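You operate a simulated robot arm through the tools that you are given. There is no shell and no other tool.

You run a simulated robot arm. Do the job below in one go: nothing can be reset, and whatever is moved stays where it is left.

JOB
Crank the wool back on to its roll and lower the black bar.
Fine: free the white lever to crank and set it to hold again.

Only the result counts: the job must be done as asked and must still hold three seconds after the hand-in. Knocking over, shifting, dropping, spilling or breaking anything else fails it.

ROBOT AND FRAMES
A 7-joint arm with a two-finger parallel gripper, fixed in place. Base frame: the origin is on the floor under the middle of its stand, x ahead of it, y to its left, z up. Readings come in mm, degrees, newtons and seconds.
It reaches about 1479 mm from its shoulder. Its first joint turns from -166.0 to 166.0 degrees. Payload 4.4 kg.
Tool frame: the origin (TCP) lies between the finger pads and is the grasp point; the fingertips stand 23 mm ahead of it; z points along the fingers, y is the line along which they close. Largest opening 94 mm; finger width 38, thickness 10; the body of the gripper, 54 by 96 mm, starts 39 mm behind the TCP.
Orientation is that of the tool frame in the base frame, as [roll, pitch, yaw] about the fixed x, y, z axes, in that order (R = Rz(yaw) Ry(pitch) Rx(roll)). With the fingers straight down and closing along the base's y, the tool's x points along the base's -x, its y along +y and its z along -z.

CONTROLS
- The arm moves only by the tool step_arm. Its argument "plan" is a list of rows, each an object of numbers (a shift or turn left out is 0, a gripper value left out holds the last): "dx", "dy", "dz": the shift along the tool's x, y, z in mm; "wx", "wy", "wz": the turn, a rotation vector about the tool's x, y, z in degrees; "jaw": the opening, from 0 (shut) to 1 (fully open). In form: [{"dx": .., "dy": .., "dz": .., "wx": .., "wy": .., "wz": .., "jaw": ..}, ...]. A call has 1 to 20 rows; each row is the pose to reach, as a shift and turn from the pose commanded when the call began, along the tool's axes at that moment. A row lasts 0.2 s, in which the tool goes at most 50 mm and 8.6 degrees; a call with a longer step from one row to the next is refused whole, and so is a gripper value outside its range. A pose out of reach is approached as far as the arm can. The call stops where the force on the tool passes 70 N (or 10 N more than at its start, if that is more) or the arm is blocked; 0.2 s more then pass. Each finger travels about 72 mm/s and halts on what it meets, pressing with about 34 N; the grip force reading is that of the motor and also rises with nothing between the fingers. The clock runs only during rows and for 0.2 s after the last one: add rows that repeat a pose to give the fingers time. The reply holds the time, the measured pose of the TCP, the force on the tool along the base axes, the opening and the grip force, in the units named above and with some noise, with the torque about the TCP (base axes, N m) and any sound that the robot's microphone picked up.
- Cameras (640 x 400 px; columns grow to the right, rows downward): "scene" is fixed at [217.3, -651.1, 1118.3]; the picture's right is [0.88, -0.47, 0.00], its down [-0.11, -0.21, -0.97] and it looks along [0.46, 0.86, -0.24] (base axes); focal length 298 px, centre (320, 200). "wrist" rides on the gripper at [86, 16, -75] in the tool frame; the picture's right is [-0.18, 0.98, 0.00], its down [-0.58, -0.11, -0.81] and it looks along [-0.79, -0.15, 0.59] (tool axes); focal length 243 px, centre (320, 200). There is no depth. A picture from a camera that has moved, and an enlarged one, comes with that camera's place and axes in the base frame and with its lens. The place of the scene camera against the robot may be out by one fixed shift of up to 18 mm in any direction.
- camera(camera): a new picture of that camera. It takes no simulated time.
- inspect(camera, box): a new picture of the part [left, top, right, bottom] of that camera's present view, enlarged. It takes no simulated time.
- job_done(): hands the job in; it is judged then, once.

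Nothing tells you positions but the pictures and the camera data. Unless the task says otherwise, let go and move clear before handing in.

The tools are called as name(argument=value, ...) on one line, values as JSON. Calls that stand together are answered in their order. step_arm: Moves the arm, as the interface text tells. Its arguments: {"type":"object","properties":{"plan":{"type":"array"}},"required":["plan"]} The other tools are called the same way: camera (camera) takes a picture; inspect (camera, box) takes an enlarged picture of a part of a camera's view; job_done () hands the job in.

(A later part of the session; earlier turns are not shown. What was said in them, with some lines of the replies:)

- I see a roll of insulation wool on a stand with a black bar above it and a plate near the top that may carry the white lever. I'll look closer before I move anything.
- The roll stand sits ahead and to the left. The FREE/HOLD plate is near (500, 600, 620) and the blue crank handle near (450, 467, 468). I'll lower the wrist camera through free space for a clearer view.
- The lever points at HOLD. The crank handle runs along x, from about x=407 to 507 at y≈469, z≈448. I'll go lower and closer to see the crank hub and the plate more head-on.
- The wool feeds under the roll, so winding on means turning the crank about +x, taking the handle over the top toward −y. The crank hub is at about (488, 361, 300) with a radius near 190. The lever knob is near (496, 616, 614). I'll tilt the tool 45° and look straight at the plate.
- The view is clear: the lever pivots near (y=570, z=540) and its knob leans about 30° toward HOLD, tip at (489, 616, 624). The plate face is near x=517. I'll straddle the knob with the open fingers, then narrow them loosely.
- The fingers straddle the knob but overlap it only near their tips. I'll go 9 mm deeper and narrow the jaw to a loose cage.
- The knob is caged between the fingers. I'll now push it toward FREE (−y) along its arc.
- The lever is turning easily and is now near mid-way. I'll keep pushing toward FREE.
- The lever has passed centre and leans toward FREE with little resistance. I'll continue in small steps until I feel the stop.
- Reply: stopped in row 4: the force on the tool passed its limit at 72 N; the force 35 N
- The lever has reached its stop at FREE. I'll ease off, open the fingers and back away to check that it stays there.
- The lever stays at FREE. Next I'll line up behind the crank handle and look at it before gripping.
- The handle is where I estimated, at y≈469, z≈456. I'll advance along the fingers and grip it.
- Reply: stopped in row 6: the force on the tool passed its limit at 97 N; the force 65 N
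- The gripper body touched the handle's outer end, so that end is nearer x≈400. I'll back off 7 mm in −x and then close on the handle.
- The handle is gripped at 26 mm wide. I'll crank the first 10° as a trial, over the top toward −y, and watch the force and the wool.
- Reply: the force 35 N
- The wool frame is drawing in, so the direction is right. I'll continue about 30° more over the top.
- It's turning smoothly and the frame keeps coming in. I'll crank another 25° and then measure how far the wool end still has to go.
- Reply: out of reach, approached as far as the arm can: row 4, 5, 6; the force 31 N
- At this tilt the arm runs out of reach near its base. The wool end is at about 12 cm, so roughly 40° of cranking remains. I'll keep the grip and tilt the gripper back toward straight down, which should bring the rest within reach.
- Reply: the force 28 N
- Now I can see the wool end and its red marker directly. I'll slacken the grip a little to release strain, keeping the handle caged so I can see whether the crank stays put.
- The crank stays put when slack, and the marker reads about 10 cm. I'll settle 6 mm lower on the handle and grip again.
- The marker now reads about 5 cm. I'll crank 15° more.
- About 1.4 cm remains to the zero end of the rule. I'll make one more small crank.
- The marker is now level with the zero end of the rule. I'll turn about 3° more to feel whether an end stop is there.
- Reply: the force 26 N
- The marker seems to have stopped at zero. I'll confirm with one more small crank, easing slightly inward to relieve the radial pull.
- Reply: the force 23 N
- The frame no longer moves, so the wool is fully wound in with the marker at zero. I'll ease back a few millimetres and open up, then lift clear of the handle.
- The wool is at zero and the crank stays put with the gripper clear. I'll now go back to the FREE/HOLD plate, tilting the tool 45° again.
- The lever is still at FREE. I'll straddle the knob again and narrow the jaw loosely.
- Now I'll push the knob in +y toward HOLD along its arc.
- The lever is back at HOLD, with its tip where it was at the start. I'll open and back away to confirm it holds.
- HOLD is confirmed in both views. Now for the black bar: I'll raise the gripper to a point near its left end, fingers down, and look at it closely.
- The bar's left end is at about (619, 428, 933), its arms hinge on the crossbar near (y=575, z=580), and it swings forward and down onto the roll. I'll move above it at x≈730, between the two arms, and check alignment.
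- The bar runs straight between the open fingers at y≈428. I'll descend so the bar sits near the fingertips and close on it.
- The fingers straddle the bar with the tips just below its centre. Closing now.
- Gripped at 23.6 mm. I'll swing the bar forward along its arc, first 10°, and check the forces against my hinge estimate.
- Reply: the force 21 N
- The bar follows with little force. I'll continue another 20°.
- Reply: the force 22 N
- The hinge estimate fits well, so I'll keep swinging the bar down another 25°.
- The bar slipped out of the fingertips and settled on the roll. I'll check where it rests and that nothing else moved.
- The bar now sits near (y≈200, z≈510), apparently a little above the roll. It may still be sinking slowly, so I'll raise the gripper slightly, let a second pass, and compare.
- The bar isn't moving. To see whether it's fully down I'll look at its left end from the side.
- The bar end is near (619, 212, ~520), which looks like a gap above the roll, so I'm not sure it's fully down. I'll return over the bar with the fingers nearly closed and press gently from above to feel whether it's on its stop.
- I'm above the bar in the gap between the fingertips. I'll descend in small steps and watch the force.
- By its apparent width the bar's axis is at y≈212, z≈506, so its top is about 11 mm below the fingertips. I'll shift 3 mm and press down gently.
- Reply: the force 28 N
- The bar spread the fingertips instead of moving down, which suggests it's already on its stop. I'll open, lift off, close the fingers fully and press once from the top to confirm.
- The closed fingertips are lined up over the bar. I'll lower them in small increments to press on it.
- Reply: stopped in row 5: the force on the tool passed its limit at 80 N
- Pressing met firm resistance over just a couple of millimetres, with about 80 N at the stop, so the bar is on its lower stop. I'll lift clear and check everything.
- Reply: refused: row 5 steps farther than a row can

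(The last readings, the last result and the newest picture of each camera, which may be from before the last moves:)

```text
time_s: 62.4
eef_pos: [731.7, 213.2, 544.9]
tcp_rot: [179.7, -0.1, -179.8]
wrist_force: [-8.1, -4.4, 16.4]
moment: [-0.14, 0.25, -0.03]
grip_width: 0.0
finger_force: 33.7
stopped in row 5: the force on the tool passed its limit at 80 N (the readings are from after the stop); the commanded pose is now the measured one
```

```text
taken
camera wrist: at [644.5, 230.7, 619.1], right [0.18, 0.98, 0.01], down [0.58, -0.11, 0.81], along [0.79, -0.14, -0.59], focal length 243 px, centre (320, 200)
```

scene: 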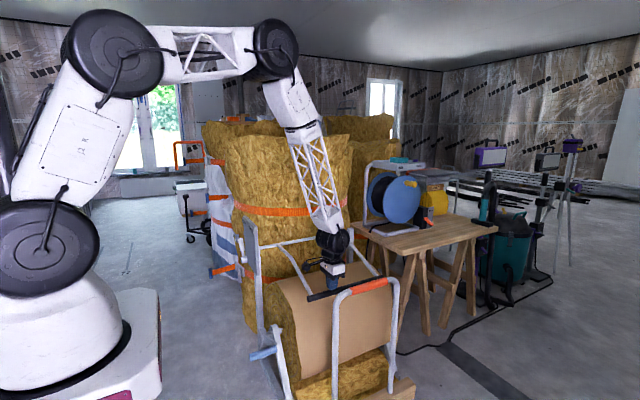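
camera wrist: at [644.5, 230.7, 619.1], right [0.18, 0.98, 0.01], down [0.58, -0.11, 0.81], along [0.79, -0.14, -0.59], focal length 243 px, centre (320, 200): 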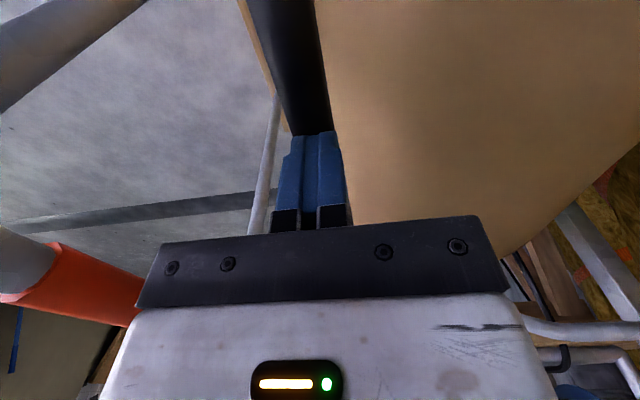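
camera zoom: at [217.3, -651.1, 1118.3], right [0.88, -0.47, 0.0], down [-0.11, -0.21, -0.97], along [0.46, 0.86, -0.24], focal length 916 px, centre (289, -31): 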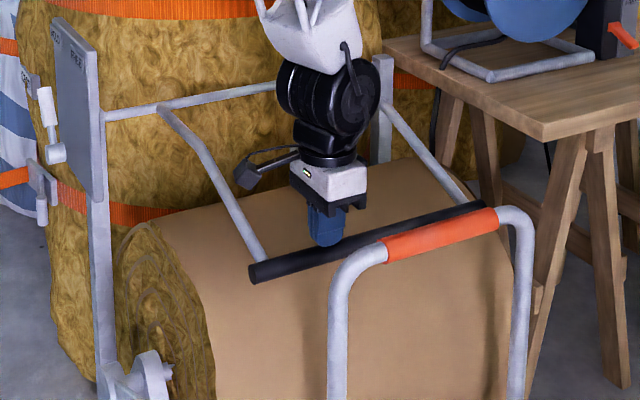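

That retreat was refused because one step was too long. The bar hasn't moved, so I'll retreat with shorter steps to a place where I can view the whole stand.

step_arm(plan=[{"dz": -20}, {"dz": -60}, {"dz": -105}, {"dz": -150}, {"dx": 35, "dz": -180}, {"dx": 70, "dz": -210}, {"dx": 110, "dz": -235}, {"dx": 150, "dy": 10, "dz": -260}, {"dx": 190, "dy": 30, "dz": -280}, {"dx": 230, "dy": 50, "dz": -300}, {"dx": 270, "dy": 70, "dz": -315}, {"dx": 310, "dy": 90, "dz": -330}, {"dx": 350, "dy": 110, "dz": -340}, {"dx": 390, "dy": 130, "dz": -350}, {"dx": 430, "dy": 150, "dz": -355}, {"dx": 430, "dy": 150, "dz": -355, "jaw": 0.5}, {"dx": 430, "dy": 150, "dz": -355, "jaw": 0.5}])

camera(camera="scene")

camera(camera="wrist")

inspect(camera="scene", box=[220, 220, 440, 400])

```text
time_s: 66.0
eef_pos: [302.2, 363.0, 900.4]
tcp_rot: [179.7, 0.1, -179.9]
wrist_force: [-1.4, -0.7, 0.1]
moment: [0.02, 0.02, 0.02]
grip_width: 46.9
finger_force: 0.0
```

```text
taken
```

scene: 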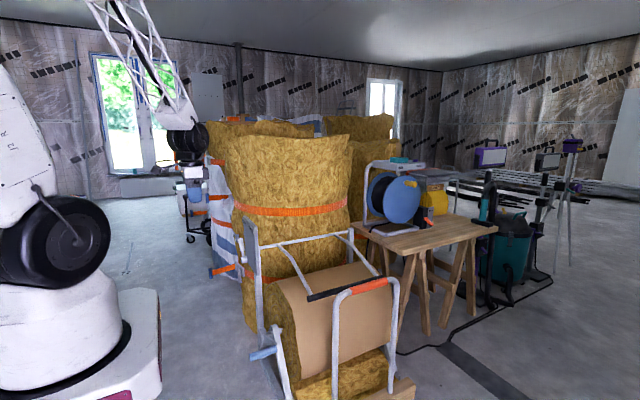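

```text
taken
camera wrist: at [215.2, 380.5, 974.6], right [0.18, 0.98, 0.01], down [0.58, -0.11, 0.81], along [0.79, -0.14, -0.59], focal length 243 px, centre (320, 200)
```

wrist: 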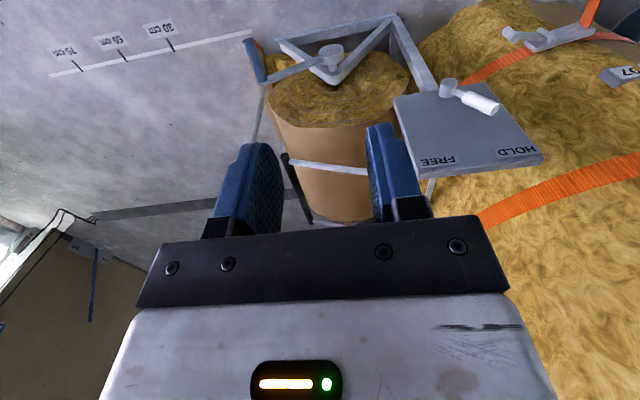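

```text
2.22 times, centred on (330, 310) of scene
camera zoom: at [217.3, -651.1, 1118.3], right [0.88, -0.47, 0.0], down [-0.11, -0.21, -0.97], along [0.46, 0.86, -0.24], focal length 661 px, centre (298, -44)
```

zoom: 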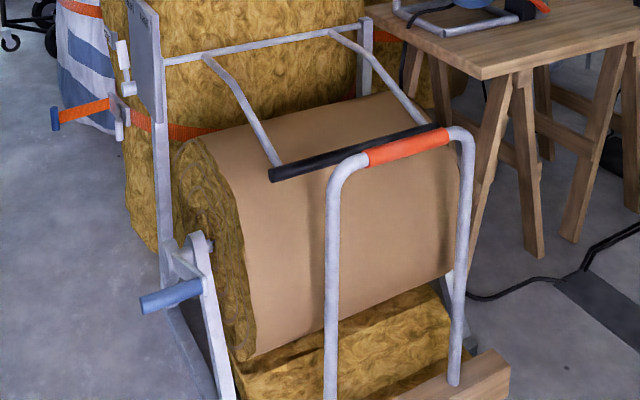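

Everything looks in place. One last close look at the marker, the crank and the lever before handing in.

inspect(camera="wrist", box=[130, 0, 330, 130])

inspect(camera="wrist", box=[370, 40, 560, 190])

```text
3.08 times, centred on (230, 65) of wrist
camera zoom: at [215.2, 380.5, 974.6], right [0.18, 0.98, 0.01], down [0.58, -0.11, 0.81], along [0.79, -0.14, -0.59], focal length 746 px, centre (597, 615)
```

zoom: 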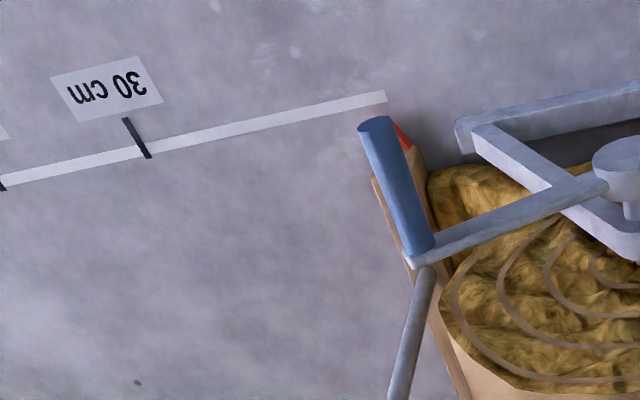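

```text
2.67 times, centred on (465, 115) of wrist
camera zoom: at [215.2, 380.5, 974.6], right [0.18, 0.98, 0.01], down [0.58, -0.11, 0.81], along [0.79, -0.14, -0.59], focal length 647 px, centre (-67, 427)
```

zoom: 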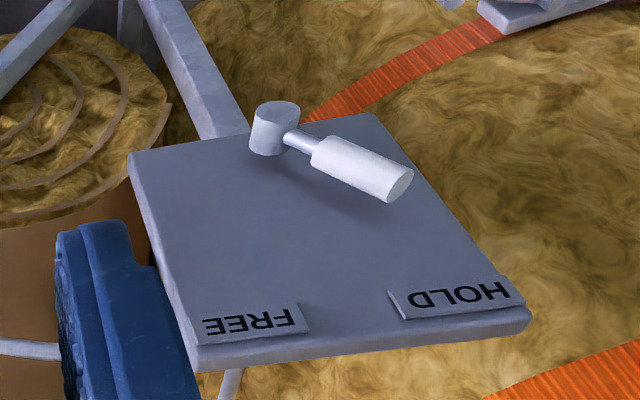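

The marker sits at the zero end of the rule, the lever points to HOLD, and the black bar is down on its stop. The gripper is clear, so I'm handing in.

job_done()

```text
The job is handed in.
```

The wool is cranked back onto its roll, the white lever is set to HOLD again and the black bar is lowered. I have handed the job in; no verdict has come back yet.

- **Wool:** the red marker on the wool's end went from 30 cm to the zero end of the floor rule. It stopped there and stayed put after I let go of the crank.
- **Lever:** I moved it to FREE for the cranking, then back to HOLD. It rests where it did at the start.
- **Black bar:** it slipped out of the fingertips partway down and dropped the rest of the way by itself. It rests on its lower stop, roughly 5 cm above the roll by my estimate. Pressing on it briefly with about 80 N did not move it further.

While lining up on the crank, the gripper also bumped the end of the handle with about 97 N. The crank did not noticeably move. In the final pictures I saw nothing else shifted or knocked over.
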